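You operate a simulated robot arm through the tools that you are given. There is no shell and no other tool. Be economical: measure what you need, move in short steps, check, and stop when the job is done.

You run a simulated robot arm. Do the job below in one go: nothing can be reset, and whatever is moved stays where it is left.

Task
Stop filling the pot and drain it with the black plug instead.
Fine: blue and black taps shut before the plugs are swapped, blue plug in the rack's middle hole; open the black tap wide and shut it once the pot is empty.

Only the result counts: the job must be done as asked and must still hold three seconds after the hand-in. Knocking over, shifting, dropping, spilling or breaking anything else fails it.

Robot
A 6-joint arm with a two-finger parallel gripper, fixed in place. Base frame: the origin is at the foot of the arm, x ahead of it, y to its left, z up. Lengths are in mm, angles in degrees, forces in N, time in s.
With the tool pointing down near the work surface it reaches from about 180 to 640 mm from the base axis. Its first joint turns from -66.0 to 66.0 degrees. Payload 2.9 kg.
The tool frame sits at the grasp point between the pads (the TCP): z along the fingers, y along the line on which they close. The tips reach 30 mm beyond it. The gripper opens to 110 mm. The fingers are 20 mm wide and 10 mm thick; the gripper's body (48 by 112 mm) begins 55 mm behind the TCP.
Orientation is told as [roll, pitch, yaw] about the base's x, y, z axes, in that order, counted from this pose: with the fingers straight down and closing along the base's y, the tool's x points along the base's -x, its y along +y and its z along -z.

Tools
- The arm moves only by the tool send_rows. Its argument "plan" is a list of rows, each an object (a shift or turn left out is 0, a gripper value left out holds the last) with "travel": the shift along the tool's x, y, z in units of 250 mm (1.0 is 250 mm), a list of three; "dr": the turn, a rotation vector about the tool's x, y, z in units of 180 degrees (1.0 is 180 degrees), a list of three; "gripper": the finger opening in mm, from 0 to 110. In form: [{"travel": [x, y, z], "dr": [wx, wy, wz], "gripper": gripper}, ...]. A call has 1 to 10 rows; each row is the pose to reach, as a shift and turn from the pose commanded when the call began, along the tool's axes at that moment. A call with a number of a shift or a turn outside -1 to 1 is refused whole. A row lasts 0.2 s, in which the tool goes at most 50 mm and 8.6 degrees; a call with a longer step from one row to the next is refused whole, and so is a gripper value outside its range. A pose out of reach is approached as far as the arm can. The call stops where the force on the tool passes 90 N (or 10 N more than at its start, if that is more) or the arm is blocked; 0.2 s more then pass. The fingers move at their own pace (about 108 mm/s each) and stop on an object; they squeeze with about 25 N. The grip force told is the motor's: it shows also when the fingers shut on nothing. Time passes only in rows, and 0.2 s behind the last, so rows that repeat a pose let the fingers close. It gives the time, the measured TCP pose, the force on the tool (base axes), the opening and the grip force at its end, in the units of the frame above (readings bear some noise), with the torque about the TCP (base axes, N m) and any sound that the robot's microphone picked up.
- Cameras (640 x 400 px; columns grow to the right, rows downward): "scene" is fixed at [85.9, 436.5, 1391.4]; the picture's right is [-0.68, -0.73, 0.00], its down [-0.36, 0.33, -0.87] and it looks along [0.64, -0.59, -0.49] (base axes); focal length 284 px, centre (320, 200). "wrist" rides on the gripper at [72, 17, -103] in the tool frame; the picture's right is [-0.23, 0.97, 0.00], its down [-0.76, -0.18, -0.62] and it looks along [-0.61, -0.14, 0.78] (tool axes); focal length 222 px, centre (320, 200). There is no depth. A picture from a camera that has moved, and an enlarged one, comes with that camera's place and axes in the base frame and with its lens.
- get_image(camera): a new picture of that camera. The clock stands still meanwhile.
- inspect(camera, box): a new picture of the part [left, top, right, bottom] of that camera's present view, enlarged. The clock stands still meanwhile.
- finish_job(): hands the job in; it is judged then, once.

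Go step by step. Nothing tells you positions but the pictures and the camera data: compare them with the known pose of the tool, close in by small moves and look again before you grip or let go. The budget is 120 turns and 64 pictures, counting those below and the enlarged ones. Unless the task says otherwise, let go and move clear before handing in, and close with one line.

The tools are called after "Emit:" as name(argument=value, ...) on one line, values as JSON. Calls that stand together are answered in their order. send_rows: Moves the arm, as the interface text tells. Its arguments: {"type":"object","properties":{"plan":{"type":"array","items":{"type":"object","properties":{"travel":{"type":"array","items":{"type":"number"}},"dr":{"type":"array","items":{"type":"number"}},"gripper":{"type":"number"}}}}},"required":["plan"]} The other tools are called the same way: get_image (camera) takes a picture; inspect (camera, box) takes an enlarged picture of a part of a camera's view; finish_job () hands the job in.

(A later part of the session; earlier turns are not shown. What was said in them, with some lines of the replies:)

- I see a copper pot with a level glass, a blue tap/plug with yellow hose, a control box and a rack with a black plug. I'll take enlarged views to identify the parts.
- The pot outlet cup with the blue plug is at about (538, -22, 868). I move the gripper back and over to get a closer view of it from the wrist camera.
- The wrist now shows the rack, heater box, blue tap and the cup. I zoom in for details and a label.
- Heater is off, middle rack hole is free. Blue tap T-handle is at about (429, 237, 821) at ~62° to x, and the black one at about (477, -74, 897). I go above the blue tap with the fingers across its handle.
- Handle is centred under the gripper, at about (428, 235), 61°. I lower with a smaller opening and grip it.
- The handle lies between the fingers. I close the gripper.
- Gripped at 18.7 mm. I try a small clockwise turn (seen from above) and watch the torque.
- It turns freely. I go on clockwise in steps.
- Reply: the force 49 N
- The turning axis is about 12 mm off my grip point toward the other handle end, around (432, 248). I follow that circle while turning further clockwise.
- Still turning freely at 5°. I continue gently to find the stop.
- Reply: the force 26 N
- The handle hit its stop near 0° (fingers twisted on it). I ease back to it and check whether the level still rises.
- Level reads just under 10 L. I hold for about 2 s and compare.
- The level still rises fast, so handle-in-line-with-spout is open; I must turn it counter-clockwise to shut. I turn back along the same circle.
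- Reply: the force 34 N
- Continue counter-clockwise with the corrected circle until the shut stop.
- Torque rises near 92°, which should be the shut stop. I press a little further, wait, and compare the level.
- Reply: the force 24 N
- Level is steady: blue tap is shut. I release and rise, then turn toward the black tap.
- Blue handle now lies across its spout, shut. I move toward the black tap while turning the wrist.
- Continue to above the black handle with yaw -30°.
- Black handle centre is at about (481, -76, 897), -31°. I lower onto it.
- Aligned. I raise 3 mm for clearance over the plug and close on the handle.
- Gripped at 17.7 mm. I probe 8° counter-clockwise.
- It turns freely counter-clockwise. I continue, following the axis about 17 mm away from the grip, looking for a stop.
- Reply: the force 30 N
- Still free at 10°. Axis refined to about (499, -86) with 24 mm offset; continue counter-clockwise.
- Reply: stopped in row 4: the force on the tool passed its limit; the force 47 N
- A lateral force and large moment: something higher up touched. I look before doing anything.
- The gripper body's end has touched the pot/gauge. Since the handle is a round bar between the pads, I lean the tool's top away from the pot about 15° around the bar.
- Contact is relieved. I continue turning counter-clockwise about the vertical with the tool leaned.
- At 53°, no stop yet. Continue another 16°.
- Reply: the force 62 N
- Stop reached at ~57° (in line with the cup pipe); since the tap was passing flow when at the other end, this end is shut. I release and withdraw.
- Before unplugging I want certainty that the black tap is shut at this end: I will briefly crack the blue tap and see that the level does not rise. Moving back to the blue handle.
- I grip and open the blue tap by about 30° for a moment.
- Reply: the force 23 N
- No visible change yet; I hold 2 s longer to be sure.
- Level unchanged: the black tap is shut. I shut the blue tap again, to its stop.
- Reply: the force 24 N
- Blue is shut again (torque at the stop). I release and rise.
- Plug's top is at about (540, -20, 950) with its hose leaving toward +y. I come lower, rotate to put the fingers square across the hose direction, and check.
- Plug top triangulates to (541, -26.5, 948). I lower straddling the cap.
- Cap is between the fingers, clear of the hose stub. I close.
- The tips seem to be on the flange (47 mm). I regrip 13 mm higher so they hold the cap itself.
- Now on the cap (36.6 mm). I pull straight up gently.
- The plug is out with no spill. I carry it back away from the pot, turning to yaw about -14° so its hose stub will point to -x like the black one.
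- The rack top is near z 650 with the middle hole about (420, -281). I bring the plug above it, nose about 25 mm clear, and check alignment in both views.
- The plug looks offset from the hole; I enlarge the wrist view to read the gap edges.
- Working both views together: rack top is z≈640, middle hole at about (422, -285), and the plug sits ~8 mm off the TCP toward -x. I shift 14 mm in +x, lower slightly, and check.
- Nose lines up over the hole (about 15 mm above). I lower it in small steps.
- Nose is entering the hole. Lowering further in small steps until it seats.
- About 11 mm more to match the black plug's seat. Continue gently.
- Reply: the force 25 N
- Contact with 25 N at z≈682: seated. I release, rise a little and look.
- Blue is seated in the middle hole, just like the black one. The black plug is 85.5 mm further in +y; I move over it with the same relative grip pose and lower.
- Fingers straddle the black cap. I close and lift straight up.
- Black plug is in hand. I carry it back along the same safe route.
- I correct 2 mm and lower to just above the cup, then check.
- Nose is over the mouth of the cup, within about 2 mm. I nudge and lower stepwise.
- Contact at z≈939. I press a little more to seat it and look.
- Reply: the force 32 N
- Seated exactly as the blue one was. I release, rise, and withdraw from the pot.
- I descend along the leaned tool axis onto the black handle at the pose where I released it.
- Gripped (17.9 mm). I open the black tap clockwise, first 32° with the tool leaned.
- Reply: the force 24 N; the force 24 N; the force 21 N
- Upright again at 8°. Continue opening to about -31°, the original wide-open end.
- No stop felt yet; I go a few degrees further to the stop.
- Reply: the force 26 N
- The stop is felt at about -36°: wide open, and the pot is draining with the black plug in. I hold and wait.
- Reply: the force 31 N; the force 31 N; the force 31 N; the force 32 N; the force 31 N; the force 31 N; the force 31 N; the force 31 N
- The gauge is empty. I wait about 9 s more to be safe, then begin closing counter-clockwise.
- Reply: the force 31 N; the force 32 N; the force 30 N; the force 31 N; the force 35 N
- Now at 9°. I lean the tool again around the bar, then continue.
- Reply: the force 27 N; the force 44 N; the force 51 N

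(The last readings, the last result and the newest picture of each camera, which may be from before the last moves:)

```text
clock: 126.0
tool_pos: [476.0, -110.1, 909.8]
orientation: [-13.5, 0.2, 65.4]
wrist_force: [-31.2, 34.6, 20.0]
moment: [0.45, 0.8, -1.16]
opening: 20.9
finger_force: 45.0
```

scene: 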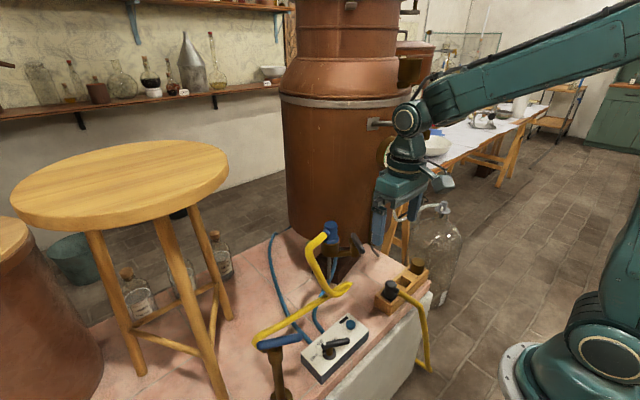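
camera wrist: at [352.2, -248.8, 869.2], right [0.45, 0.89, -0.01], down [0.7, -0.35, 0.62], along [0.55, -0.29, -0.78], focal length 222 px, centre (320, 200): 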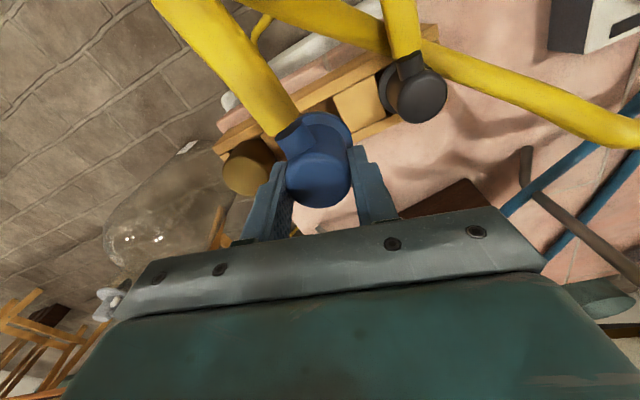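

The shut stop is reached (torque and finger twist as before). I release and withdraw the same way as earlier, then check.

Emit:
send_rows(plan=[{"gripper": 50}, {"gripper": 50}, {"travel": [0, 0, -0.12]}, {"travel": [0, 0, -0.3]}, {"travel": [0, 0.04, -0.48]}, {"travel": [0, 0.12, -0.6], "dr": [-0.035, 0, 0]}, {"travel": [0, 0.2, -0.64], "dr": [-0.073, 0, 0]}, {"travel": [0, 0.2, -0.64], "dr": [-0.073, 0, 0]}])

Emit:
inspect(camera="scene", box=[240, 200, 450, 340])

```text
clock: 127.8
tool_pos: [399.0, -74.5, 1055.5]
orientation: [-1.2, 0.3, 65.1]
wrist_force: [-0.2, -0.2, 0.0]
moment: [0.01, -0.03, -0.02]
opening: 50.3
finger_force: 0.0
```

```text
2.86 times, centred on (345, 270) of scene
camera zoom: at [85.9, 436.5, 1391.4], right [-0.68, -0.73, 0.0], down [-0.36, 0.33, -0.87], along [0.64, -0.59, -0.49], focal length 813 px, centre (249, 0)
```

zoom: 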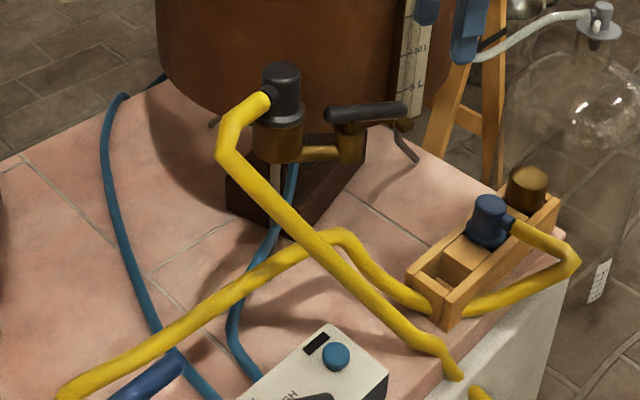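

Everything is as asked: both taps are shut, the blue plug is in the middle hole, the black plug is in the outlet and the gauge is empty. The arm is clear, so I hand in.

Emit:
finish_job()

```text
The job is handed in.
```

The pot is drained through the black plug, both taps are shut, and the blue plug is in the rack's middle hole.
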